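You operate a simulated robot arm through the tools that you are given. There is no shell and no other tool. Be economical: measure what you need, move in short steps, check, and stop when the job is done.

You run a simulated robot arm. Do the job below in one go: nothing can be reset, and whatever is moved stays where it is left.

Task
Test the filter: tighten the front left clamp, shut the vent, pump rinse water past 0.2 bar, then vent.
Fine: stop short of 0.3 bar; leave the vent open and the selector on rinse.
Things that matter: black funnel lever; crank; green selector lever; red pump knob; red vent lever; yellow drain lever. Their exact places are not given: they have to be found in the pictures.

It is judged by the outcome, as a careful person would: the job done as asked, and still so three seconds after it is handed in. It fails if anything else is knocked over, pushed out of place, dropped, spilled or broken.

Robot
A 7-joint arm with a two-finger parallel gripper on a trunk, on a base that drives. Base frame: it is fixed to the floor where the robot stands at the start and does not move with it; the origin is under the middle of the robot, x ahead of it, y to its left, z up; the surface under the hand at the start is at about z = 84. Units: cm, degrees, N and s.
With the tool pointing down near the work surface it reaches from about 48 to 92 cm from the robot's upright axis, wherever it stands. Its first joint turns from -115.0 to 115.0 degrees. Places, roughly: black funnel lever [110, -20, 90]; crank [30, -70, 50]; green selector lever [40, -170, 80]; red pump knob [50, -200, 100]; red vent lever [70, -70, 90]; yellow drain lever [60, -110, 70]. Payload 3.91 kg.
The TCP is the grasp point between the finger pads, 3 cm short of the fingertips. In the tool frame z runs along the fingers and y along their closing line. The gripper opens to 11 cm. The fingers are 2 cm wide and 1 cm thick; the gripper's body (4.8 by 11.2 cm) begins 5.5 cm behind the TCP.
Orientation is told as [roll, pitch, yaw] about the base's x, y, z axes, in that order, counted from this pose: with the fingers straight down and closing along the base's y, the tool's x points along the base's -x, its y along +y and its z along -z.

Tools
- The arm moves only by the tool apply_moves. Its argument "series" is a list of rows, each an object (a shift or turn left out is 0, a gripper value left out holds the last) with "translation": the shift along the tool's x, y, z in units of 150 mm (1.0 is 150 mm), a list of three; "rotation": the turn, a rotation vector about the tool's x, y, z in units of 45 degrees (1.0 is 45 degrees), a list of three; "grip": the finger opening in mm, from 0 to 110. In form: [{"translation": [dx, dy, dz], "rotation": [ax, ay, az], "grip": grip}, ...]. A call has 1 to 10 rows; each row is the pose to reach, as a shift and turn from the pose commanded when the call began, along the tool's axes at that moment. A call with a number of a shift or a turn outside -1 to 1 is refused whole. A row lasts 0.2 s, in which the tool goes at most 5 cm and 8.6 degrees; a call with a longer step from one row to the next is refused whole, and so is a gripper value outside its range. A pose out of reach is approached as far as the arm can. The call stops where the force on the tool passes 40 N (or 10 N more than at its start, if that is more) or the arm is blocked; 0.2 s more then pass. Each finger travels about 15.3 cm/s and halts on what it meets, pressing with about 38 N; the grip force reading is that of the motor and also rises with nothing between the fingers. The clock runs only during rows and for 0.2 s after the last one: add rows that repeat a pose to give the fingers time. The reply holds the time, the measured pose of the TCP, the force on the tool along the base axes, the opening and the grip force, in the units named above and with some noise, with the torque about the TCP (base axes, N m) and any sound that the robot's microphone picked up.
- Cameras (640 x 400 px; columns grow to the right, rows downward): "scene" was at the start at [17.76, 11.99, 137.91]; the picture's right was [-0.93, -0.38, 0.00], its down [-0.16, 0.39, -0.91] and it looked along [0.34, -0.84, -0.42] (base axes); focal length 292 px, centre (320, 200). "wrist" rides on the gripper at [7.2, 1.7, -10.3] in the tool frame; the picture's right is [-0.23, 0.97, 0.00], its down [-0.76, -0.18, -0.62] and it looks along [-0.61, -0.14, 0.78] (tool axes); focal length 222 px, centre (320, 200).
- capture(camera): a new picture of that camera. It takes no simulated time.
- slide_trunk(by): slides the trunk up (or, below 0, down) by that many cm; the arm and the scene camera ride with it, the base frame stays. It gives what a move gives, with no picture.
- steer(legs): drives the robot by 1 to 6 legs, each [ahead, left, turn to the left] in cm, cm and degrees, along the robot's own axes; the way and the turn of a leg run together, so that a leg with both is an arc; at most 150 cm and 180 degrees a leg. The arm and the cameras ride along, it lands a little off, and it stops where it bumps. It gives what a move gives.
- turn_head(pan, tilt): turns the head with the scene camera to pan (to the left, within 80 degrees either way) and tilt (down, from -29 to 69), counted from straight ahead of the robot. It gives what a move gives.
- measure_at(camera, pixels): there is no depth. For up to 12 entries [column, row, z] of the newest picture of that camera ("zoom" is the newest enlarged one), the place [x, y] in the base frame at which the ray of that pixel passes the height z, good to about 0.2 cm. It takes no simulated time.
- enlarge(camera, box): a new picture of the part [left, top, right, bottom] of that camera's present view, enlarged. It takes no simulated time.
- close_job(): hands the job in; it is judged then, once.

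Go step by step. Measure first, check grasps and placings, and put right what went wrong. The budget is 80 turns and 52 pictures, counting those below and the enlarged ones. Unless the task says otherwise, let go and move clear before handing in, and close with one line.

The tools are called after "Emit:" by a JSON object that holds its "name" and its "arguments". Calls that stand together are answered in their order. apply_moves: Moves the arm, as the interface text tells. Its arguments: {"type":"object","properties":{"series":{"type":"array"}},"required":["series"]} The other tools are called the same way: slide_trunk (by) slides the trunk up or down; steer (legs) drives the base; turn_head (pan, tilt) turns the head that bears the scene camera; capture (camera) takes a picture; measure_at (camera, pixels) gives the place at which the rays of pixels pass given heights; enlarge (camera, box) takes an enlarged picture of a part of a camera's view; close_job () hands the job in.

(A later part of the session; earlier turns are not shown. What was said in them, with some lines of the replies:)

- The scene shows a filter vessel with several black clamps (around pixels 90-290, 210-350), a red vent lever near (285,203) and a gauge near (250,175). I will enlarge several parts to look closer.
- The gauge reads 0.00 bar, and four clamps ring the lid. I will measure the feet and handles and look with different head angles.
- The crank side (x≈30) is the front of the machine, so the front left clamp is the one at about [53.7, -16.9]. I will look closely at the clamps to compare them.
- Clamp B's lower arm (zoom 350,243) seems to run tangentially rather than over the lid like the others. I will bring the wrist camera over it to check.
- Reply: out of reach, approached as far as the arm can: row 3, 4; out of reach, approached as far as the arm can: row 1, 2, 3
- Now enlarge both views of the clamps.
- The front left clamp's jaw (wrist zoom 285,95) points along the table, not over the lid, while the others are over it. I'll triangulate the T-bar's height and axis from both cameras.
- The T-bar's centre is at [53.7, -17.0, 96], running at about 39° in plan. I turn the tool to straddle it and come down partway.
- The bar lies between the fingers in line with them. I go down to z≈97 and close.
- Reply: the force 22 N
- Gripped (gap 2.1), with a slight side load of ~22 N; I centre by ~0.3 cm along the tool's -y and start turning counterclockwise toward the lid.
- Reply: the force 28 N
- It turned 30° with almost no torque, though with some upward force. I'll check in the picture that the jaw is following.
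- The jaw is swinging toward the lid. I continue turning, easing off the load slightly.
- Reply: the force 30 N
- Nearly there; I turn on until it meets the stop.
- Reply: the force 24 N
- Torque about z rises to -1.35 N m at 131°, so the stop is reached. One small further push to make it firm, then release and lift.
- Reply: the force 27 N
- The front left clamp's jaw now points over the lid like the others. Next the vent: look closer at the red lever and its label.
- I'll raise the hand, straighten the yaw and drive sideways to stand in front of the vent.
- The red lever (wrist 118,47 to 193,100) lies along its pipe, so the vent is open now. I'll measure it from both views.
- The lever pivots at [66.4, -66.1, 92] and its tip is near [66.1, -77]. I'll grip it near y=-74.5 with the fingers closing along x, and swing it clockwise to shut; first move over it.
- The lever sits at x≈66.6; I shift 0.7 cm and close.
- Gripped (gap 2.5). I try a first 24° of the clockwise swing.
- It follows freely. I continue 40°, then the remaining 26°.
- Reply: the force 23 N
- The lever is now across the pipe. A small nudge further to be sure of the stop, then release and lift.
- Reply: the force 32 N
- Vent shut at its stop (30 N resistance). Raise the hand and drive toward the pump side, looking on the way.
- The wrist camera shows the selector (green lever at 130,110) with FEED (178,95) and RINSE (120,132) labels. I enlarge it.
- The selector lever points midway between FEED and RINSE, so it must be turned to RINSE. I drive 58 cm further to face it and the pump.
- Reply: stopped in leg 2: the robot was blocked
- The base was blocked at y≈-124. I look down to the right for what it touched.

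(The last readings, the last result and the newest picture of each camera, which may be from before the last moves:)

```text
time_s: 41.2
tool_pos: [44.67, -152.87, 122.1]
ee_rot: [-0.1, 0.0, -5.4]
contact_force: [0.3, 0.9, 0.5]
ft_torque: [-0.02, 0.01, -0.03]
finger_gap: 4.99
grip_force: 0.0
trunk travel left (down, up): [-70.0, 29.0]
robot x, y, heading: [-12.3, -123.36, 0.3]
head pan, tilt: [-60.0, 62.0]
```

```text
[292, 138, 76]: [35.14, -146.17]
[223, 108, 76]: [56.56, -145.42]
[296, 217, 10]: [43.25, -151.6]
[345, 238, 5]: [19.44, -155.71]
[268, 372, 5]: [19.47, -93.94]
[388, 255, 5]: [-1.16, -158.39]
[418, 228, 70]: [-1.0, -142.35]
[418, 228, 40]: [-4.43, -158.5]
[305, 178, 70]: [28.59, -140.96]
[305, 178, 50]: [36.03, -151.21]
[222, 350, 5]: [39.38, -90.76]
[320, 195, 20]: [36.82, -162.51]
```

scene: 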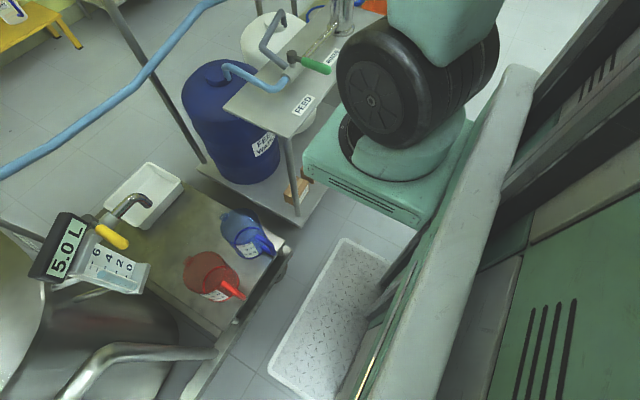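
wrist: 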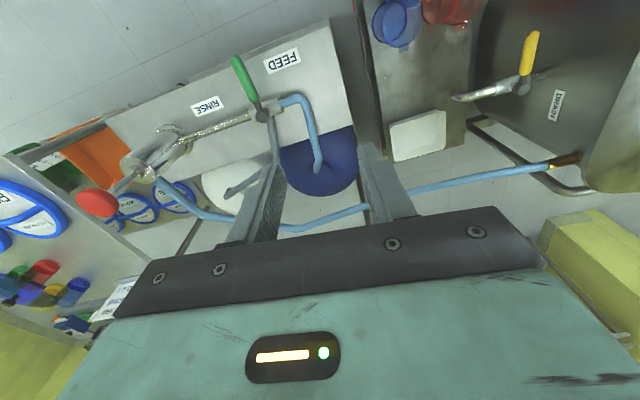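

The checkered plate moves with the robot, so it is the robot's own deck; the shoulder carriage or base probably met the pump bench's front corner ([35,-146]). I back off 14 cm and go right again.

Emit:
{"name": "steer", "arguments": {"legs": [[-14, 0, 0], [0, -35, 0]]}}

Emit:
{"name": "turn_head", "arguments": {"pan": -25, "tilt": 42}}

Emit:
{"name": "capture", "arguments": {"camera": "scene"}}

```text
time_s: 43.0
tool_pos: [30.66, -154.31, 122.15]
ee_rot: [0.0, -0.1, -5.4]
contact_force: [-0.1, -1.5, 0.6]
ft_torque: [0.04, -0.01, 0.0]
finger_gap: 5.01
grip_force: 0.0
trunk travel left (down, up): [-70.0, 29.0]
robot x, y, heading: [-26.07, -125.15, 0.6]
head pan, tilt: [-60.0, 62.0]
stopped in leg 2: the robot was blocked; the commanded pose is now the measured one
```

```text
time_s: 44.0
tool_pos: [30.59, -154.34, 122.03]
ee_rot: [-0.1, 0.0, -5.5]
contact_force: [0.0, 0.0, -0.2]
ft_torque: [0.02, 0.02, 0.0]
finger_gap: 4.96
grip_force: 0.0
trunk travel left (down, up): [-70.0, 29.0]
robot x, y, heading: [-26.44, -124.91, 0.2]
head pan, tilt: [-25.0, 42.0]
```

```text
16 pictures are left
```

scene: 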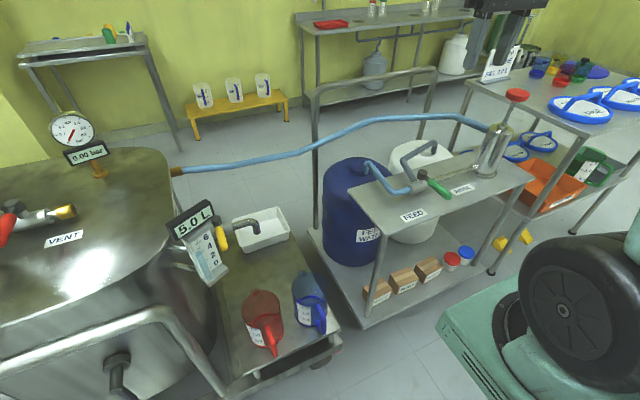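

Still blocked at y≈-125, so the obstacle is to the right. I look right.

Emit:
{"name": "turn_head", "arguments": {"pan": -80, "tilt": 35}}

Emit:
{"name": "capture", "arguments": {"camera": "scene"}}

```text
time_s: 45.3
tool_pos: [30.61, -154.35, 121.94]
ee_rot: [-0.1, 0.1, -5.4]
contact_force: [0.1, 0.4, 0.5]
ft_torque: [0.0, 0.0, 0.01]
finger_gap: 4.99
grip_force: 0.1
trunk travel left (down, up): [-70.0, 29.0]
robot x, y, heading: [-25.89, -125.0, 0.4]
head pan, tilt: [-80.0, 35.0]
```

```text
15 pictures are left
```

scene: 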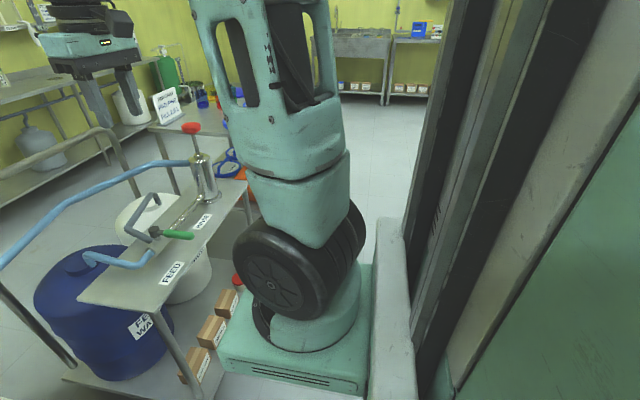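

The pump is vertical (red knob at 192,127), and what blocks the base isn't visible here. I turn the wrist camera to look back to the robot's right.

Emit:
{"name": "apply_moves", "arguments": {"series": [{"rotation": [0, 0, 0.18]}, {"rotation": [0, 0, 0.36]}, {"rotation": [0, 0, 0.54]}, {"rotation": [0, 0, 0.72]}, {"rotation": [0, 0, 0.9]}]}}

Emit:
{"name": "apply_moves", "arguments": {"series": [{"rotation": [0, 0, 0.18]}, {"rotation": [0, 0, 0.36]}, {"rotation": [0, 0, 0.54]}, {"rotation": [0, 0, 0.72]}, {"rotation": [0, 0, 0.9]}]}}

Emit:
{"name": "apply_moves", "arguments": {"series": [{"rotation": [0, 0, 0.18]}, {"rotation": [0, 0, 0.36]}, {"rotation": [0, 0, 0.54]}, {"rotation": [0, 0, 0.72]}, {"rotation": [0, 0, 0.9]}]}}

Emit:
{"name": "capture", "arguments": {"camera": "wrist"}}

```text
time_s: 46.5
tool_pos: [30.53, -154.34, 122.09]
ee_rot: [0.0, 0.0, -46.2]
contact_force: [0.1, -0.6, -0.1]
ft_torque: [-0.02, -0.01, -0.02]
finger_gap: 5.0
grip_force: 0.1
trunk travel left (down, up): [-70.0, 29.0]
robot x, y, heading: [-26.2, -125.0, 0.2]
head pan, tilt: [-80.0, 35.0]
```

```text
time_s: 47.7
tool_pos: [30.72, -154.31, 122.03]
ee_rot: [0.0, 0.0, -86.6]
contact_force: [0.1, 0.2, -0.1]
ft_torque: [0.02, -0.02, 0.03]
finger_gap: 5.0
grip_force: 0.1
trunk travel left (down, up): [-70.0, 29.0]
robot x, y, heading: [-25.96, -125.04, 0.1]
head pan, tilt: [-80.0, 35.0]
```

```text
time_s: 48.9
tool_pos: [30.75, -154.35, 122.14]
ee_rot: [0.0, 0.0, -127.1]
contact_force: [-0.6, 0.1, 0.3]
ft_torque: [-0.01, -0.02, 0.01]
finger_gap: 4.98
grip_force: 0.3
trunk travel left (down, up): [-70.0, 29.0]
robot x, y, heading: [-25.92, -124.9, 0.1]
head pan, tilt: [-80.0, 35.0]
```

```text
14 pictures are left
```

wrist: 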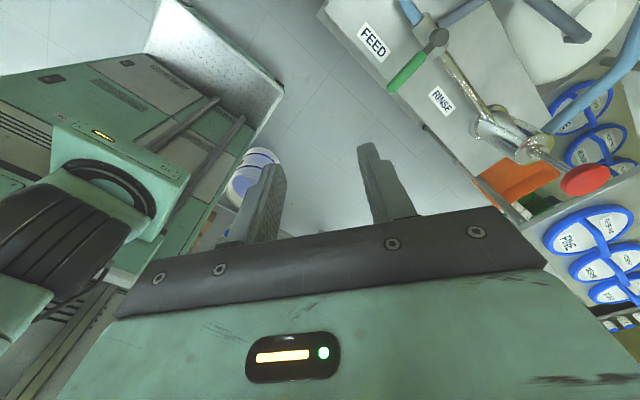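

A white-and-blue object (about 250,175) stands right beside the base on its right; that is the obstacle. I enlarge it.

Emit:
{"name": "enlarge", "arguments": {"camera": "wrist", "box": [170, 90, 330, 250]}}

Emit:
{"name": "measure_at", "arguments": {"camera": "wrist", "pixels": [[255, 160, 0], [255, 160, 30], [235, 190, 0], [283, 93, 20], [220, 98, 20], [583, 180, 95], [583, 180, 100], [583, 180, 105], [437, 38, 82], [395, 85, 82], [270, 152, 0]]}}

```text
2.50 times, centred on (250, 170) of wrist
```

zoom: 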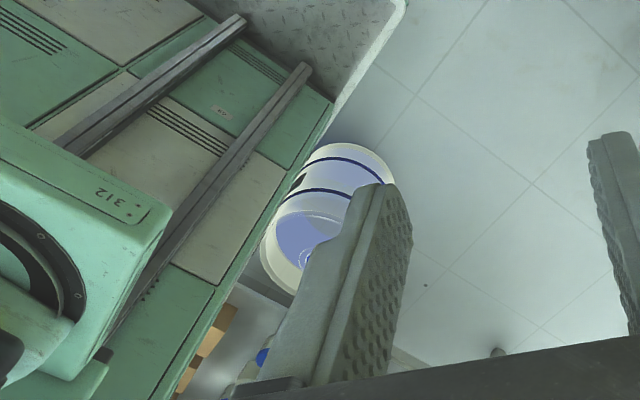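

```text
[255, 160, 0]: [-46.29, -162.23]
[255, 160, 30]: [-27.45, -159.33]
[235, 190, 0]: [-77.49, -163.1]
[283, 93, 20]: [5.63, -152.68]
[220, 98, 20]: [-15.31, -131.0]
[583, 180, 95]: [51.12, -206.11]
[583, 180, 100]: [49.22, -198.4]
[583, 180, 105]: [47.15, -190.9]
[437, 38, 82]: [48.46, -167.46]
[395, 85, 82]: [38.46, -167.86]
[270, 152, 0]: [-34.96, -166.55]
```

It's a standing bucket at the base's right side. I'll ease off it, then drive forward to x≈0 where the arm can reach both selector and pump; first triangulate the knob from the last scene picture.

Emit:
{"name": "measure_at", "arguments": {"camera": "scene", "pixels": [[192, 127, 95], [192, 127, 100], [192, 127, 105], [154, 232, 80], [154, 232, 84], [190, 235, 80], [190, 235, 84], [205, 200, 77], [203, 157, 92], [140, 293, 76]]}}

Emit:
{"name": "steer", "arguments": {"legs": [[0, 1.5, 0], [26, 0, 0]]}}

```text
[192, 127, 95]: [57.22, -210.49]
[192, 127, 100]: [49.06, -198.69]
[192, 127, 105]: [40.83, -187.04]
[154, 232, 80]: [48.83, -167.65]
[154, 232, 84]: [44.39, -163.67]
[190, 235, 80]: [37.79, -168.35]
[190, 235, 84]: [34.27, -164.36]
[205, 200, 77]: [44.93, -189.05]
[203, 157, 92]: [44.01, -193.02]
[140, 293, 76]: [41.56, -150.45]
```

```text
time_s: 51.1
tool_pos: [56.66, -152.91, 122.02]
ee_rot: [0.0, 0.0, -127.2]
contact_force: [0.9, 0.4, 1.1]
ft_torque: [0.01, -0.01, -0.01]
finger_gap: 5.01
grip_force: 0.1
trunk travel left (down, up): [-70.0, 29.0]
robot x, y, heading: [0.01, -123.35, 0.2]
head pan, tilt: [-80.0, 35.0]
```

The knob is at [49.1, -198.5, 100]; the selector's pivot is at [48.6, -167.6] with the tip toward [38, -168, 80.5]. I'll push the lever with closed fingers from its FEED side toward RINSE; first move beside it.

Emit:
{"name": "apply_moves", "arguments": {"series": [{"translation": [-0.2, -0.07, 0.13], "grip": 0}, {"translation": [-0.4, -0.13, 0.27], "grip": 0}, {"translation": [-0.6, -0.2, 0.4]}, {"translation": [-0.8, -0.27, 0.53]}, {"translation": [-1.0, -0.33, 0.67]}, {"translation": [-1.0, -0.4, 0.8]}, {"translation": [-1.0, -0.4, 0.8]}]}}

Emit:
{"name": "apply_moves", "arguments": {"series": [{"translation": [-0.19, 0, 0.2]}, {"translation": [-0.19, 0, 0.5]}, {"translation": [-0.19, 0, 0.7]}, {"translation": [-0.19, 0, 0.7]}]}}

Emit:
{"name": "capture", "arguments": {"camera": "scene"}}

```text
time_s: 52.7
tool_pos: [43.12, -161.41, 110.06]
ee_rot: [0.0, 0.0, -127.1]
contact_force: [-0.1, -0.1, -1.1]
ft_torque: [0.04, 0.01, 0.0]
finger_gap: 0.0
grip_force: 37.7
trunk travel left (down, up): [-70.0, 29.0]
robot x, y, heading: [0.2, -123.59, -0.1]
head pan, tilt: [-80.0, 35.0]
```

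```text
time_s: 53.7
tool_pos: [41.11, -163.42, 99.52]
ee_rot: [0.0, 0.1, -127.0]
contact_force: [-0.6, -0.2, 0.6]
ft_torque: [0.01, -0.03, 0.0]
finger_gap: 0.01
grip_force: 37.3
trunk travel left (down, up): [-70.0, 29.0]
robot x, y, heading: [0.25, -123.47, -0.0]
head pan, tilt: [-80.0, 35.0]
```

```text
12 pictures are left
```

scene: 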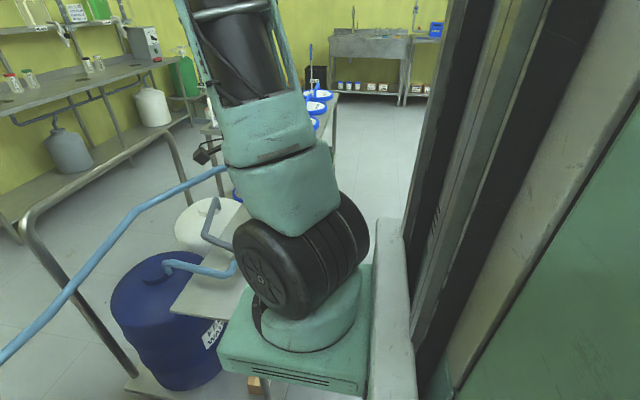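

I descend beside the lever to z≈81.

Emit:
{"name": "apply_moves", "arguments": {"series": [{"translation": [0, 0, 0.3]}, {"translation": [0, 0, 0.6]}, {"translation": [0, 0, 0.85]}, {"translation": [0, 0, 1.0]}, {"translation": [0, 0, 1.0]}]}}

Emit:
{"name": "apply_moves", "arguments": {"series": [{"translation": [0, 0, 0.1]}, {"translation": [0, 0, 0.23]}, {"translation": [0, 0, 0.23]}]}}

Emit:
{"name": "capture", "arguments": {"camera": "wrist"}}

```text
time_s: 54.9
tool_pos: [41.25, -163.65, 84.63]
ee_rot: [0.1, -0.1, -127.1]
contact_force: [-1.5, -0.3, -0.8]
ft_torque: [0.01, -0.01, 0.04]
finger_gap: 0.02
grip_force: 37.8
trunk travel left (down, up): [-70.0, 29.0]
robot x, y, heading: [0.22, -123.49, 0.3]
head pan, tilt: [-80.0, 35.0]
```

```text
time_s: 55.7
tool_pos: [41.27, -163.58, 80.99]
ee_rot: [0.0, 0.1, -127.0]
contact_force: [-0.1, 0.3, 0.3]
ft_torque: [-0.03, 0.03, -0.02]
finger_gap: 0.01
grip_force: 37.8
trunk travel left (down, up): [-70.0, 29.0]
robot x, y, heading: [0.15, -123.69, 0.1]
head pan, tilt: [-80.0, 35.0]
```

```text
11 pictures are left
```

wrist: 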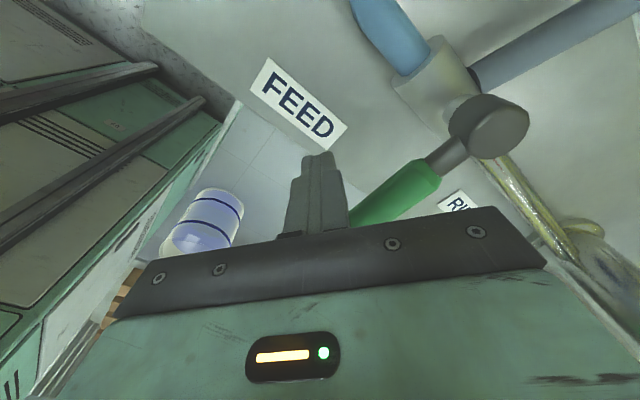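

The fingers stand on the FEED side of the green lever. I sweep it toward RINSE, first half.

Emit:
{"name": "apply_moves", "arguments": {"series": [{"translation": [-0.113, 0.072, 0]}, {"translation": [-0.197, 0.127, 0]}, {"translation": [-0.281, 0.182, 0]}, {"translation": [-0.34, 0.265, 0]}, {"translation": [-0.394, 0.352, 0]}]}}

Emit:
{"name": "capture", "arguments": {"camera": "wrist"}}

```text
time_s: 56.9
tool_pos: [41.93, -171.37, 81.22]
ee_rot: [-0.1, 0.0, -127.2]
contact_force: [-0.2, 0.9, -1.1]
ft_torque: [0.01, 0.01, -0.01]
finger_gap: 0.0
grip_force: 37.3
trunk travel left (down, up): [-70.0, 29.0]
robot x, y, heading: [-0.19, -123.5, 0.2]
head pan, tilt: [-80.0, 35.0]
```

```text
10 pictures are left
```

wrist: 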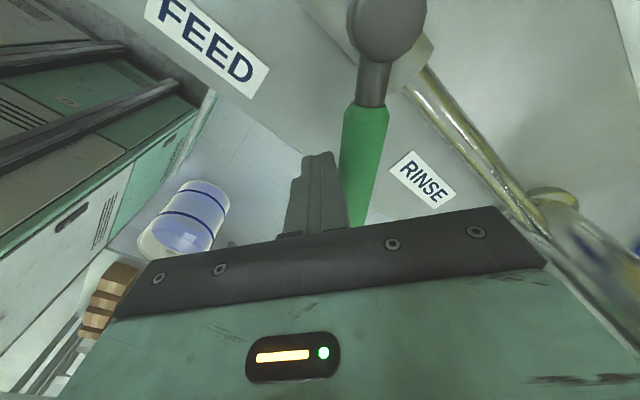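

The lever is moving; continue until it stops.

Emit:
{"name": "apply_moves", "arguments": {"series": [{"translation": [-0.021, 0.094, 0]}, {"translation": [-0.042, 0.188, 0]}, {"translation": [-0.025, 0.29, 0]}, {"translation": [-0.003, 0.393, 0]}]}}

Emit:
{"name": "capture", "arguments": {"camera": "wrist"}}

```text
time_s: 57.9
tool_pos: [46.88, -174.9, 81.18]
ee_rot: [0.1, 0.1, -127.1]
contact_force: [-0.9, -0.2, 0.6]
ft_torque: [-0.01, -0.04, -0.03]
finger_gap: 0.01
grip_force: 37.4
trunk travel left (down, up): [-70.0, 29.0]
robot x, y, heading: [0.17, -123.49, -0.1]
head pan, tilt: [-80.0, 35.0]
```

```text
9 pictures are left
```

wrist: 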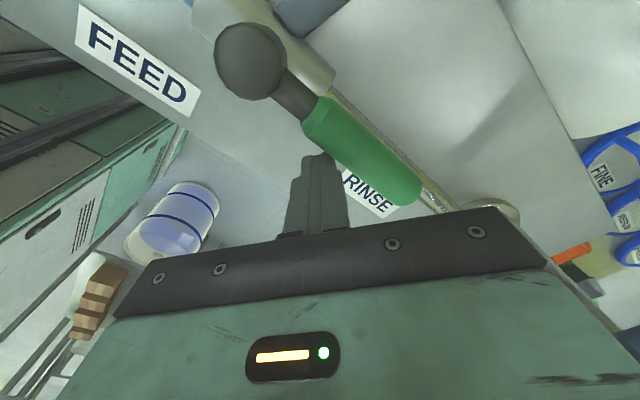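

The lever is now nearly along the pump pipe by RINSE. A bit further in +x to feel the stop.

Emit:
{"name": "apply_moves", "arguments": {"series": [{"translation": [0.03, 0.04, 0]}, {"translation": [0.06, 0.08, 0]}, {"translation": [0.06, 0.08, 0]}]}}

```text
time_s: 58.5
tool_pos: [46.86, -175.0, 81.08]
ee_rot: [-0.7, -0.1, -127.7]
contact_force: [-9.0, 1.5, 4.5]
ft_torque: [0.05, 0.11, 0.04]
finger_gap: 0.0
grip_force: 37.2
trunk travel left (down, up): [-70.0, 29.0]
robot x, y, heading: [0.19, -123.53, 0.1]
head pan, tilt: [-80.0, 35.0]
stopped in row 2: the force on the tool passed its limit at 46 N (the readings are from after the stop); the commanded pose is now the measured one
```

The stop is firm (46 N), so the selector is on RINSE. I back off, lift, and point the head at the gauge.

Emit:
{"name": "apply_moves", "arguments": {"series": [{"translation": [-0.08, -0.1, 0], "grip": 0}, {"translation": [-0.12, -0.16, -0.2]}, {"translation": [-0.12, -0.16, -0.5]}, {"translation": [-0.12, -0.16, -0.8]}, {"translation": [-0.12, -0.16, -1.0]}]}}

Emit:
{"name": "apply_moves", "arguments": {"series": [{"translation": [0, 0, -0.3]}, {"translation": [0, 0, -0.6]}, {"translation": [0, 0, -0.9]}, {"translation": [0, 0, -1.0]}]}}

Emit:
{"name": "turn_head", "arguments": {"pan": 10, "tilt": 25}}

```text
time_s: 59.7
tool_pos: [44.08, -174.96, 96.06]
ee_rot: [-0.6, -0.1, -127.5]
contact_force: [0.0, 0.6, -0.5]
ft_torque: [0.03, 0.03, -0.01]
finger_gap: 0.0
grip_force: 37.6
trunk travel left (down, up): [-70.0, 29.0]
robot x, y, heading: [0.19, -123.76, -0.3]
head pan, tilt: [-80.0, 35.0]
```

```text
time_s: 60.7
tool_pos: [44.47, -175.14, 111.02]
ee_rot: [-0.6, -0.1, -127.5]
contact_force: [0.4, 0.5, -0.1]
ft_torque: [0.04, 0.0, 0.04]
finger_gap: 0.0
grip_force: 37.8
trunk travel left (down, up): [-70.0, 29.0]
robot x, y, heading: [0.1, -123.32, 0.1]
head pan, tilt: [-80.0, 35.0]
```

```text
time_s: 62.4
tool_pos: [44.52, -175.04, 111.04]
ee_rot: [-0.6, -0.1, -127.5]
contact_force: [-0.1, 0.4, -0.1]
ft_torque: [-0.01, -0.01, -0.02]
finger_gap: 0.01
grip_force: 38.3
trunk travel left (down, up): [-70.0, 29.0]
robot x, y, heading: [0.22, -123.26, -0.0]
head pan, tilt: [10.0, 25.0]
```

Emit:
{"name": "enlarge", "arguments": {"camera": "wrist", "box": [360, 60, 640, 235]}}

```text
2.29 times, centred on (500, 148) of wrist
```

zoom: 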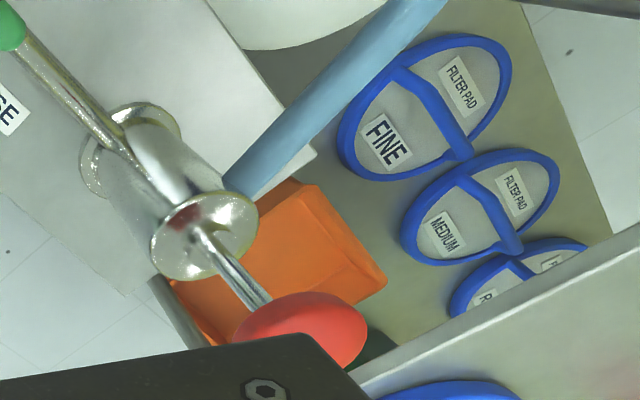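

Emit:
{"name": "measure_at", "arguments": {"camera": "zoom", "pixels": [[305, 330, 98], [305, 330, 99], [305, 330, 100], [305, 330, 101], [200, 233, 88], [200, 233, 90], [200, 233, 92], [258, 215, 90], [152, 240, 90], [130, 150, 77]]}}

```text
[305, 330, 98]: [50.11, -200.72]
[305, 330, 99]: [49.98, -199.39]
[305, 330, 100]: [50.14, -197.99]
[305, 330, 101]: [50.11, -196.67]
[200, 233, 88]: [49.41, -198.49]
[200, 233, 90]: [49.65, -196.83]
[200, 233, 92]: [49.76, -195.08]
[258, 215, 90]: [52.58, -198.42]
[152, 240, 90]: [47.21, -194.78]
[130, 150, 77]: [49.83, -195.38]
```

The knob is a mushroom of ~5 cm on a stem, axis [49.6, -198.3], centre z≈99.8, cylinder top z≈88. I move over it with open fingers.

Emit:
{"name": "apply_moves", "arguments": {"series": [{"translation": [-0.17, 0.2, 0], "grip": 90}, {"translation": [-0.33, 0.4, 0]}, {"translation": [-0.5, 0.6, 0]}, {"translation": [-0.67, 0.8, 0]}, {"translation": [-0.83, 1.0, 0]}, {"translation": [-0.83, 1.0, 0]}]}}

Emit:
{"name": "apply_moves", "arguments": {"series": [{"translation": [-0.19, 0.213, 0]}, {"translation": [-0.19, 0.213, 0]}]}}

```text
time_s: 63.8
tool_pos: [48.79, -194.18, 110.57]
ee_rot: [-0.6, -0.1, -127.5]
contact_force: [-0.4, -0.3, -0.3]
ft_torque: [-0.01, 0.01, 0.04]
finger_gap: 8.98
grip_force: 0.1
trunk travel left (down, up): [-70.0, 29.0]
robot x, y, heading: [-0.05, -123.21, 0.2]
head pan, tilt: [10.0, 25.0]
```

```text
time_s: 64.4
tool_pos: [49.58, -198.27, 110.76]
ee_rot: [-0.8, 0.0, -127.5]
contact_force: [0.1, 0.1, -0.3]
ft_torque: [-0.03, 0.0, -0.02]
finger_gap: 9.0
grip_force: 0.1
trunk travel left (down, up): [-70.0, 29.0]
robot x, y, heading: [0.21, -123.1, 0.4]
head pan, tilt: [10.0, 25.0]
```

Reached; now down 11 cm around the knob and close.

Emit:
{"name": "apply_moves", "arguments": {"series": [{"translation": [0, 0, 0.25]}, {"translation": [0, 0, 0.5]}, {"translation": [0, 0, 0.74]}, {"translation": [0, 0, 0.74]}]}}

Emit:
{"name": "apply_moves", "arguments": {"series": [{"grip": 60}, {"grip": 30}, {"grip": 30}]}}

Emit:
{"name": "capture", "arguments": {"camera": "scene"}}

```text
time_s: 65.4
tool_pos: [49.57, -198.5, 99.69]
ee_rot: [-0.6, -0.2, -127.5]
contact_force: [0.1, -0.6, 0.5]
ft_torque: [0.0, -0.03, -0.01]
finger_gap: 9.01
grip_force: 0.0
trunk travel left (down, up): [-70.0, 29.0]
robot x, y, heading: [0.3, -123.54, 0.1]
head pan, tilt: [10.0, 25.0]
```

```text
time_s: 66.2
tool_pos: [49.51, -198.52, 99.7]
ee_rot: [-0.4, -0.2, -127.3]
contact_force: [8.0, -10.3, -2.2]
ft_torque: [-0.33, -0.15, -0.04]
finger_gap: 6.18
grip_force: 44.8
trunk travel left (down, up): [-70.0, 29.0]
robot x, y, heading: [-0.11, -123.37, 0.4]
head pan, tilt: [10.0, 25.0]
```

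```text
7 pictures are left
```

scene: 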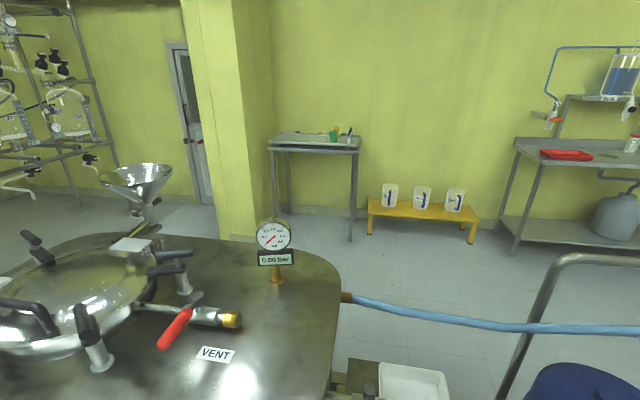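

Knob gripped (gap 6.2), gauge in view at (274,245) reading 0.00. I push down 4 cm as a first stroke and check.

Emit:
{"name": "apply_moves", "arguments": {"series": [{"translation": [0, 0, 0.07]}, {"translation": [0, 0, 0.14]}, {"translation": [0, 0, 0.2]}, {"translation": [0, 0, 0.27]}]}}

Emit:
{"name": "enlarge", "arguments": {"camera": "scene", "box": [234, 215, 314, 270]}}

```text
time_s: 67.2
tool_pos: [49.55, -198.47, 95.85]
ee_rot: [-0.4, -0.4, -127.4]
contact_force: [19.0, -24.8, 7.7]
ft_torque: [-0.29, -0.11, -0.36]
finger_gap: 6.19
grip_force: 45.2
trunk travel left (down, up): [-70.0, 29.0]
robot x, y, heading: [-0.0, -123.65, -0.1]
head pan, tilt: [10.0, 25.0]
```

```text
7.27 times, centred on (274, 242) of scene
```

zoom: 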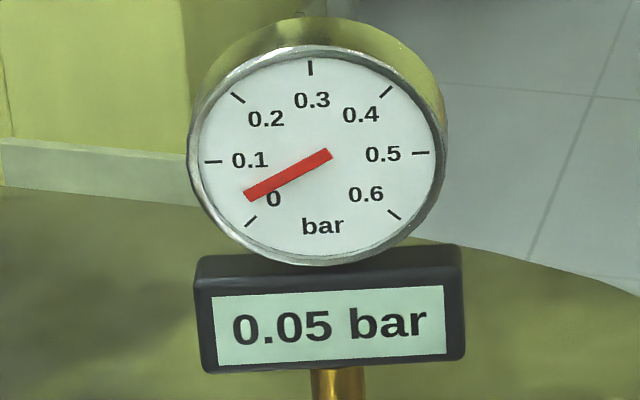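

4 cm gave 0.05 bar. I finish this stroke (3.4 cm), raise the knob, and stroke again, easing the side load slightly.

Emit:
{"name": "apply_moves", "arguments": {"series": [{"translation": [0, 0.015, 0.06]}, {"translation": [0, 0.015, 0.12]}, {"translation": [0, 0.015, 0.18]}, {"translation": [0, 0.015, 0.227]}]}}

Emit:
{"name": "apply_moves", "arguments": {"series": [{"translation": [0, 0, -0.08]}, {"translation": [0, 0, -0.16]}, {"translation": [0, 0, -0.24]}, {"translation": [0, 0, -0.32]}, {"translation": [0, 0, -0.4]}, {"translation": [0, 0, -0.48]}]}}

```text
time_s: 68.2
tool_pos: [49.46, -198.48, 92.56]
ee_rot: [-0.3, -0.3, -127.5]
contact_force: [13.5, -22.2, 23.5]
ft_torque: [0.56, -0.2, -0.3]
finger_gap: 6.2
grip_force: 44.4
trunk travel left (down, up): [-70.0, 29.0]
robot x, y, heading: [0.25, -123.36, 0.0]
head pan, tilt: [10.0, 25.0]
```

```text
time_s: 69.6
tool_pos: [49.49, -198.58, 99.5]
ee_rot: [-0.6, -0.2, -127.5]
contact_force: [8.7, -21.7, 4.4]
ft_torque: [0.35, -0.18, -0.13]
finger_gap: 6.18
grip_force: 45.5
trunk travel left (down, up): [-70.0, 29.0]
robot x, y, heading: [-0.09, -123.47, 0.2]
head pan, tilt: [10.0, 25.0]
```

Knob followed up. Second downstroke of 6.5 cm, then check.

Emit:
{"name": "apply_moves", "arguments": {"series": [{"translation": [0, 0, 0.07]}, {"translation": [0, 0, 0.14]}, {"translation": [0, 0, 0.21]}, {"translation": [0, 0, 0.28]}, {"translation": [0, 0, 0.36]}, {"translation": [0, 0, 0.44]}]}}

Emit:
{"name": "enlarge", "arguments": {"camera": "scene", "box": [234, 215, 314, 270]}}

```text
time_s: 71.0
tool_pos: [49.53, -198.47, 93.0]
ee_rot: [-0.5, 0.0, -127.4]
contact_force: [11.8, -18.7, 10.4]
ft_torque: [0.23, 0.39, -0.08]
finger_gap: 6.19
grip_force: 45.0
trunk travel left (down, up): [-70.0, 29.0]
robot x, y, heading: [-0.03, -123.08, 0.3]
head pan, tilt: [10.0, 25.0]
```

```text
7.27 times, centred on (274, 242) of scene
```

zoom: 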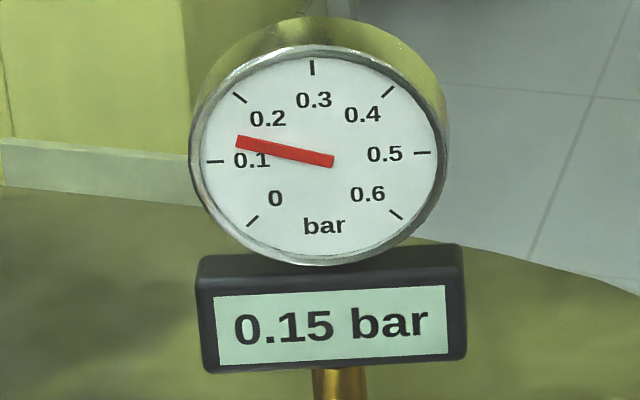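

0.15 bar after 13.6 cm of strokes. One more stroke of ~7 cm should give about 0.23.

Emit:
{"name": "apply_moves", "arguments": {"series": [{"translation": [0, 0, -0.08]}, {"translation": [0, 0, -0.16]}, {"translation": [0, 0, -0.24]}, {"translation": [0, 0, -0.32]}, {"translation": [0, 0, -0.4]}, {"translation": [0, 0, -0.455]}]}}

Emit:
{"name": "apply_moves", "arguments": {"series": [{"translation": [0, 0, 0.07]}, {"translation": [0, 0, 0.14]}, {"translation": [0, 0, 0.21]}, {"translation": [0, 0, 0.28]}, {"translation": [0, 0, 0.36]}, {"translation": [0, 0, 0.42]}, {"translation": [0, 0, 0.475]}]}}

Emit:
{"name": "enlarge", "arguments": {"camera": "scene", "box": [234, 215, 314, 270]}}

```text
time_s: 72.4
tool_pos: [49.53, -198.38, 99.62]
ee_rot: [-0.7, -0.1, -127.5]
contact_force: [5.6, -16.6, -0.5]
ft_torque: [-0.31, -0.19, 0.03]
finger_gap: 6.16
grip_force: 45.3
trunk travel left (down, up): [-70.0, 29.0]
robot x, y, heading: [0.03, -123.63, 0.2]
head pan, tilt: [10.0, 25.0]
```

```text
time_s: 74.0
tool_pos: [49.59, -198.41, 92.78]
ee_rot: [-0.5, -0.3, -127.4]
contact_force: [4.7, -12.0, 11.4]
ft_torque: [-0.21, 0.44, -0.44]
finger_gap: 6.2
grip_force: 44.7
trunk travel left (down, up): [-70.0, 29.0]
robot x, y, heading: [-0.08, -123.48, 0.1]
head pan, tilt: [10.0, 25.0]
```

```text
7.27 times, centred on (274, 242) of scene
```

zoom: 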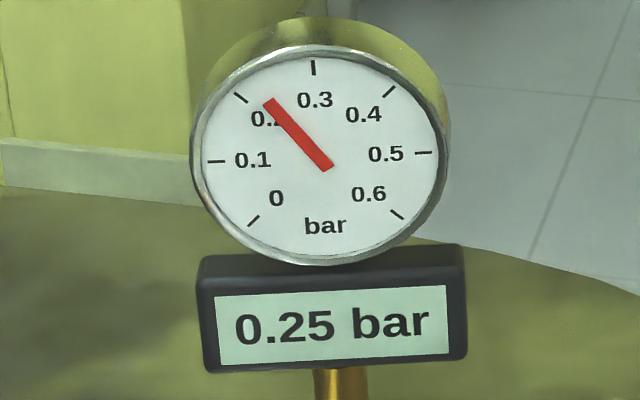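

0.25 bar: past 0.2 and short of 0.3. I release the knob, lift clear, and bring the hand in for driving.

Emit:
{"name": "apply_moves", "arguments": {"series": [{"grip": 80}, {"grip": 105}, {"grip": 105}, {"translation": [0, 0, -0.3]}, {"translation": [0, 0, -0.6]}, {"translation": [0, 0, -0.9]}, {"translation": [0, 0, -1.0]}]}}

Emit:
{"name": "apply_moves", "arguments": {"series": [{"translation": [0, 0, -0.3]}, {"translation": [0, 0, -0.6]}, {"translation": [0.17, -0.2, -0.8]}, {"translation": [0.33, -0.4, -0.9]}, {"translation": [0.5, -0.6, -0.95]}, {"translation": [0.67, -0.8, -0.95]}, {"translation": [0.83, -1.0, -0.95]}]}}

Emit:
{"name": "apply_moves", "arguments": {"series": [{"translation": [0.2, -0.17, 0], "rotation": [0, 0, -0.18]}, {"translation": [0.4, -0.33, 0], "rotation": [0, 0, -0.36]}, {"translation": [0.6, -0.5, 0], "rotation": [0, 0, -0.54]}, {"translation": [0.8, -0.67, 0], "rotation": [0, 0, -0.72]}, {"translation": [0.9, -0.8, 0], "rotation": [0, 0, -0.9]}]}}

```text
time_s: 75.6
tool_pos: [49.65, -198.58, 107.55]
ee_rot: [-0.6, -0.2, -127.5]
contact_force: [-0.2, 0.4, 0.2]
ft_torque: [-0.01, 0.04, 0.01]
finger_gap: 10.51
grip_force: 0.1
trunk travel left (down, up): [-70.0, 29.0]
robot x, y, heading: [0.21, -123.21, -0.3]
head pan, tilt: [10.0, 25.0]
```

```text
time_s: 77.2
tool_pos: [45.27, -179.76, 121.96]
ee_rot: [-0.6, -0.2, -127.4]
contact_force: [0.3, -1.6, -0.1]
ft_torque: [0.03, 0.01, 0.02]
finger_gap: 10.52
grip_force: 0.0
out of reach, approached as far as the arm can: row 2
trunk travel left (down, up): [-70.0, 29.0]
robot x, y, heading: [0.25, -123.66, -0.0]
head pan, tilt: [10.0, 25.0]
```

```text
time_s: 78.4
tool_pos: [44.18, -161.56, 122.05]
ee_rot: [-0.6, 0.2, -86.8]
contact_force: [-0.7, -0.2, 0.1]
ft_torque: [0.01, 0.0, -0.03]
finger_gap: 10.5
grip_force: 0.1
trunk travel left (down, up): [-70.0, 29.0]
robot x, y, heading: [0.05, -123.74, 0.2]
head pan, tilt: [10.0, 25.0]
```

Emit:
{"name": "steer", "arguments": {"legs": [[0, 5, 0], [-10, 0, 0], [0, 83, 0], [6, 0, 0]]}}

Emit:
{"name": "apply_moves", "arguments": {"series": [{"rotation": [0, 0, -0.18], "grip": 60}, {"rotation": [0, 0, -0.36]}, {"rotation": [0, 0, -0.54]}, {"rotation": [0, 0, -0.72]}, {"rotation": [0, 0, -0.9]}]}}

Emit:
{"name": "apply_moves", "arguments": {"series": [{"rotation": [0.01, 0, -0.18]}, {"rotation": [0.01, 0, -0.36]}, {"rotation": [0.01, 0, -0.54]}, {"rotation": [0.01, 0, -0.72]}, {"rotation": [0.01, 0, -0.9]}, {"rotation": [0.01, 0, -0.98]}]}}

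```text
time_s: 84.6
tool_pos: [40.11, -73.76, 122.1]
ee_rot: [-0.5, 0.3, -86.5]
contact_force: [0.6, -0.2, 0.6]
ft_torque: [0.03, -0.01, 0.03]
finger_gap: 10.51
grip_force: 0.0
trunk travel left (down, up): [-70.0, 29.0]
robot x, y, heading: [-3.9, -35.9, 1.0]
head pan, tilt: [10.0, 25.0]
```

```text
time_s: 85.8
tool_pos: [40.19, -73.68, 122.11]
ee_rot: [-0.3, 0.6, -45.7]
contact_force: [0.8, 0.2, 0.0]
ft_torque: [-0.02, 0.01, -0.04]
finger_gap: 5.98
grip_force: 0.0
trunk travel left (down, up): [-70.0, 29.0]
robot x, y, heading: [-4.18, -35.74, 0.7]
head pan, tilt: [10.0, 25.0]
```

```text
time_s: 87.2
tool_pos: [40.11, -73.64, 122.09]
ee_rot: [-0.2, 0.7, -1.7]
contact_force: [-0.7, -0.5, 0.0]
ft_torque: [0.03, -0.02, 0.01]
finger_gap: 5.99
grip_force: 0.0
trunk travel left (down, up): [-70.0, 29.0]
robot x, y, heading: [-4.11, -36.17, 0.8]
head pan, tilt: [10.0, 25.0]
```

Back at the vent; yaw is ≈-2°. Move above the shut lever's grip point [58.6, -66.2].

Emit:
{"name": "apply_moves", "arguments": {"series": [{"translation": [-0.25, 0.12, 0.1], "rotation": [0, 0, -0.04]}, {"translation": [-0.5, 0.25, 0.2], "rotation": [0, 0, -0.04]}, {"translation": [-0.75, 0.37, 0.4], "rotation": [0, 0, -0.04]}, {"translation": [-1.0, 0.48, 0.6], "rotation": [0, 0, -0.04]}, {"translation": [-1.0, 0.48, 0.8], "rotation": [0, 0, -0.04]}]}}

Emit:
{"name": "apply_moves", "arguments": {"series": [{"translation": [-0.23, 0, 0.1]}, {"translation": [-0.23, 0, 0.3]}, {"translation": [-0.23, 0, 0.3]}]}}

Emit:
{"name": "capture", "arguments": {"camera": "wrist"}}

```text
refused: row 3 steps farther than a row can; nothing moved
```

```text
time_s: 88.0
tool_pos: [43.5, -73.71, 117.45]
ee_rot: [-0.3, 0.7, -1.8]
contact_force: [-0.4, 0.2, -0.1]
ft_torque: [0.03, -0.03, 0.0]
finger_gap: 6.02
grip_force: 0.1
trunk travel left (down, up): [-70.0, 29.0]
robot x, y, heading: [-4.08, -35.87, 0.8]
head pan, tilt: [10.0, 25.0]
```

```text
3 pictures are left
```

wrist: 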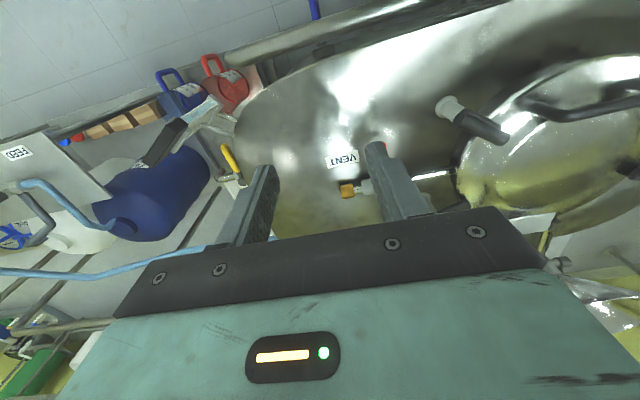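

Emit:
{"name": "apply_moves", "arguments": {"series": [{"translation": [-0.2, 0.1, 0.1]}, {"translation": [-0.4, 0.21, 0.2]}, {"translation": [-0.6, 0.32, 0.3]}, {"translation": [-0.8, 0.43, 0.4]}, {"translation": [-1.0, 0.53, 0.5]}, {"translation": [-1.0, 0.53, 0.75]}, {"translation": [-1.0, 0.53, 0.9]}, {"translation": [-1.0, 0.53, 0.9]}]}}

Emit:
{"name": "capture", "arguments": {"camera": "wrist"}}

```text
time_s: 89.8
tool_pos: [58.72, -66.32, 103.54]
ee_rot: [-0.2, 0.7, -1.8]
contact_force: [-0.7, -0.6, -0.3]
ft_torque: [-0.01, 0.0, -0.02]
finger_gap: 5.98
grip_force: 0.0
trunk travel left (down, up): [-70.0, 29.0]
robot x, y, heading: [-4.08, -36.13, 0.6]
head pan, tilt: [10.0, 25.0]
```

```text
2 pictures are left
```

wrist: 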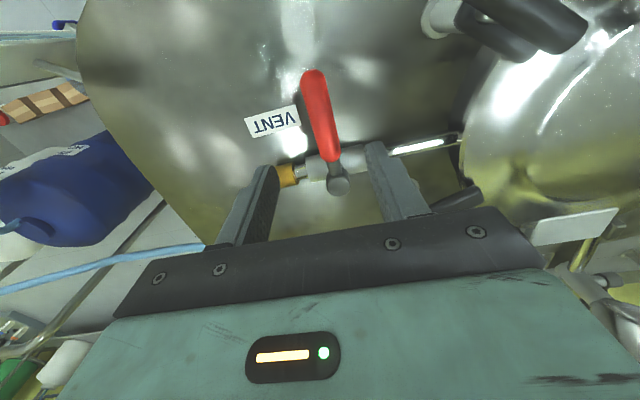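

Emit:
{"name": "measure_at", "arguments": {"camera": "wrist", "pixels": [[313, 75, 92], [321, 120, 92], [338, 187, 92.5]]}}

Emit:
{"name": "apply_moves", "arguments": {"series": [{"translation": [0, 0, 0.22]}, {"translation": [0, 0, 0.45]}, {"translation": [0, 0, 0.677]}, {"translation": [0, 0, 0.677]}]}}

Emit:
{"name": "apply_moves", "arguments": {"series": [{"grip": 40}, {"grip": 14}, {"grip": 14}]}}

```text
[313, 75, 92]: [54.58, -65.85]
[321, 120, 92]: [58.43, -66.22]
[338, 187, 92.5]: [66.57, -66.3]
```

```text
time_s: 90.8
tool_pos: [58.64, -66.44, 93.59]
ee_rot: [-0.2, 0.7, -1.9]
contact_force: [0.2, 0.2, 1.1]
ft_torque: [-0.01, 0.03, -0.01]
finger_gap: 5.99
grip_force: 0.0
trunk travel left (down, up): [-70.0, 29.0]
robot x, y, heading: [-4.28, -36.0, 0.8]
head pan, tilt: [10.0, 25.0]
```

```text
time_s: 91.6
tool_pos: [58.74, -66.28, 93.61]
ee_rot: [-0.1, 0.9, -1.6]
contact_force: [-0.6, 9.3, -0.6]
ft_torque: [0.26, -0.16, 0.79]
finger_gap: 2.47
grip_force: 44.7
trunk travel left (down, up): [-70.0, 29.0]
robot x, y, heading: [-4.13, -36.06, 0.8]
head pan, tilt: [10.0, 25.0]
```

Lever gripped. Swing it back counterclockwise to open, in three arcs.

Emit:
{"name": "apply_moves", "arguments": {"series": [{"translation": [-0.005, -0.073, 0], "rotation": [0, 0, -0.178]}, {"translation": [-0.02, -0.145, 0], "rotation": [0, 0, -0.356]}, {"translation": [-0.046, -0.214, 0], "rotation": [0, 0, -0.533]}, {"translation": [-0.08, -0.279, 0], "rotation": [0, 0, -0.711]}, {"translation": [-0.123, -0.339, 0], "rotation": [0, 0, -0.889]}]}}

Emit:
{"name": "apply_moves", "arguments": {"series": [{"translation": [-0.005, -0.073, 0], "rotation": [0, 0, -0.178]}, {"translation": [-0.02, -0.145, 0], "rotation": [0, 0, -0.356]}, {"translation": [-0.046, -0.214, 0], "rotation": [0, 0, -0.533]}, {"translation": [-0.08, -0.279, 0], "rotation": [0, 0, -0.711]}, {"translation": [-0.123, -0.339, 0], "rotation": [0, 0, -0.889]}]}}

Emit:
{"name": "apply_moves", "arguments": {"series": [{"translation": [-0.005, -0.073, 0], "rotation": [0, 0, -0.178]}, {"translation": [-0.01, -0.11, 0], "rotation": [0, 0, -0.25]}]}}

```text
time_s: 92.8
tool_pos: [60.36, -71.41, 93.65]
ee_rot: [0.2, 0.5, 38.3]
contact_force: [13.3, 12.9, 9.4]
ft_torque: [0.24, -0.12, 0.07]
finger_gap: 2.41
grip_force: 45.1
trunk travel left (down, up): [-70.0, 29.0]
robot x, y, heading: [-4.05, -35.72, 0.8]
head pan, tilt: [10.0, 25.0]
```

```text
time_s: 94.0
tool_pos: [64.75, -74.45, 93.61]
ee_rot: [0.5, 0.3, 78.3]
contact_force: [14.9, 2.5, 23.3]
ft_torque: [-0.09, -0.36, -1.19]
finger_gap: 2.51
grip_force: 45.3
trunk travel left (down, up): [-70.0, 29.0]
robot x, y, heading: [-4.42, -36.06, 0.8]
head pan, tilt: [10.0, 25.0]
```

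```text
time_s: 94.6
tool_pos: [66.22, -74.57, 93.58]
ee_rot: [0.8, 0.3, 89.5]
contact_force: [7.6, -3.0, 20.8]
ft_torque: [-0.71, -0.13, -0.76]
finger_gap: 2.52
grip_force: 44.6
trunk travel left (down, up): [-70.0, 29.0]
robot x, y, heading: [-4.09, -35.8, 0.9]
head pan, tilt: [10.0, 25.0]
```

Nearly there (89.5°); a last small push to the stop, release and lift.

Emit:
{"name": "apply_moves", "arguments": {"series": [{"translation": [0, -0.04, 0], "rotation": [0, 0, -0.04]}, {"translation": [0, -0.06, 0], "rotation": [0, 0, -0.05]}]}}

Emit:
{"name": "apply_moves", "arguments": {"series": [{"grip": 40}, {"grip": 55}, {"grip": 55}, {"translation": [0, 0, -0.3]}, {"translation": [0, 0, -0.6]}, {"translation": [0, 0, -0.9]}, {"translation": [0, 0, -1.0]}]}}

Emit:
{"name": "turn_head", "arguments": {"pan": -48, "tilt": 28}}

Emit:
{"name": "enlarge", "arguments": {"camera": "scene", "box": [100, 90, 420, 290]}}

```text
time_s: 95.2
tool_pos: [67.02, -74.53, 93.51]
ee_rot: [0.9, 0.2, 91.6]
contact_force: [-9.5, -7.8, 24.3]
ft_torque: [-0.43, 0.4, -0.98]
finger_gap: 2.43
grip_force: 45.0
trunk travel left (down, up): [-70.0, 29.0]
robot x, y, heading: [-4.27, -36.03, 0.5]
head pan, tilt: [10.0, 25.0]
```

```text
time_s: 96.8
tool_pos: [67.39, -74.57, 108.7]
ee_rot: [0.8, 0.1, 91.7]
contact_force: [0.0, -0.3, 0.0]
ft_torque: [0.02, 0.04, -0.05]
finger_gap: 5.5
grip_force: 0.1
trunk travel left (down, up): [-70.0, 29.0]
robot x, y, heading: [-4.47, -35.86, 0.6]
head pan, tilt: [10.0, 25.0]
```

```text
time_s: 98.1
tool_pos: [67.21, -74.58, 108.51]
ee_rot: [0.8, 0.1, 91.8]
contact_force: [-0.1, -0.2, -0.4]
ft_torque: [0.05, -0.01, -0.03]
finger_gap: 5.5
grip_force: 0.0
trunk travel left (down, up): [-70.0, 29.0]
robot x, y, heading: [-4.41, -36.17, 0.7]
head pan, tilt: [-48.0, 28.0]
```

```text
2.00 times, centred on (260, 190) of scene
```

zoom: 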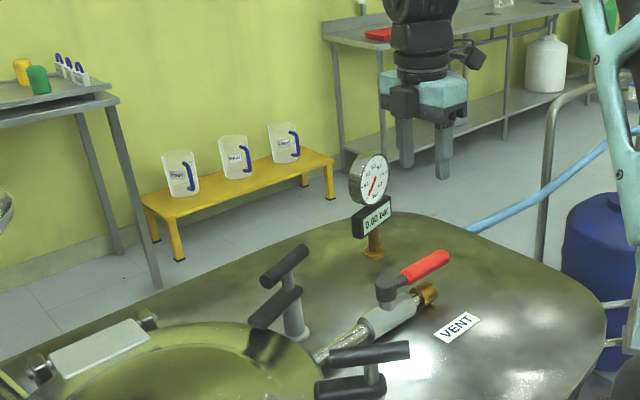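

The vent lever lies along its pipe again, the gauge reads 0.00 bar, and the hand is clear. The selector was left at its RINSE stop and the clamp at its stop, so I hand the job in.

Emit:
{"name": "close_job", "arguments": {}}

```text
The job is handed in.
```

The filter test is done and handed in: the front left clamp is tight at its stop, rinse water went to 0.25 bar with the vent shut, and the vent is open again with the gauge at 0.00 bar and the selector on rinse. While driving to the pump the base was blocked twice, most likely by a bucket on the floor to its right; it was still standing afterwards, but may have shifted about a centimetre.
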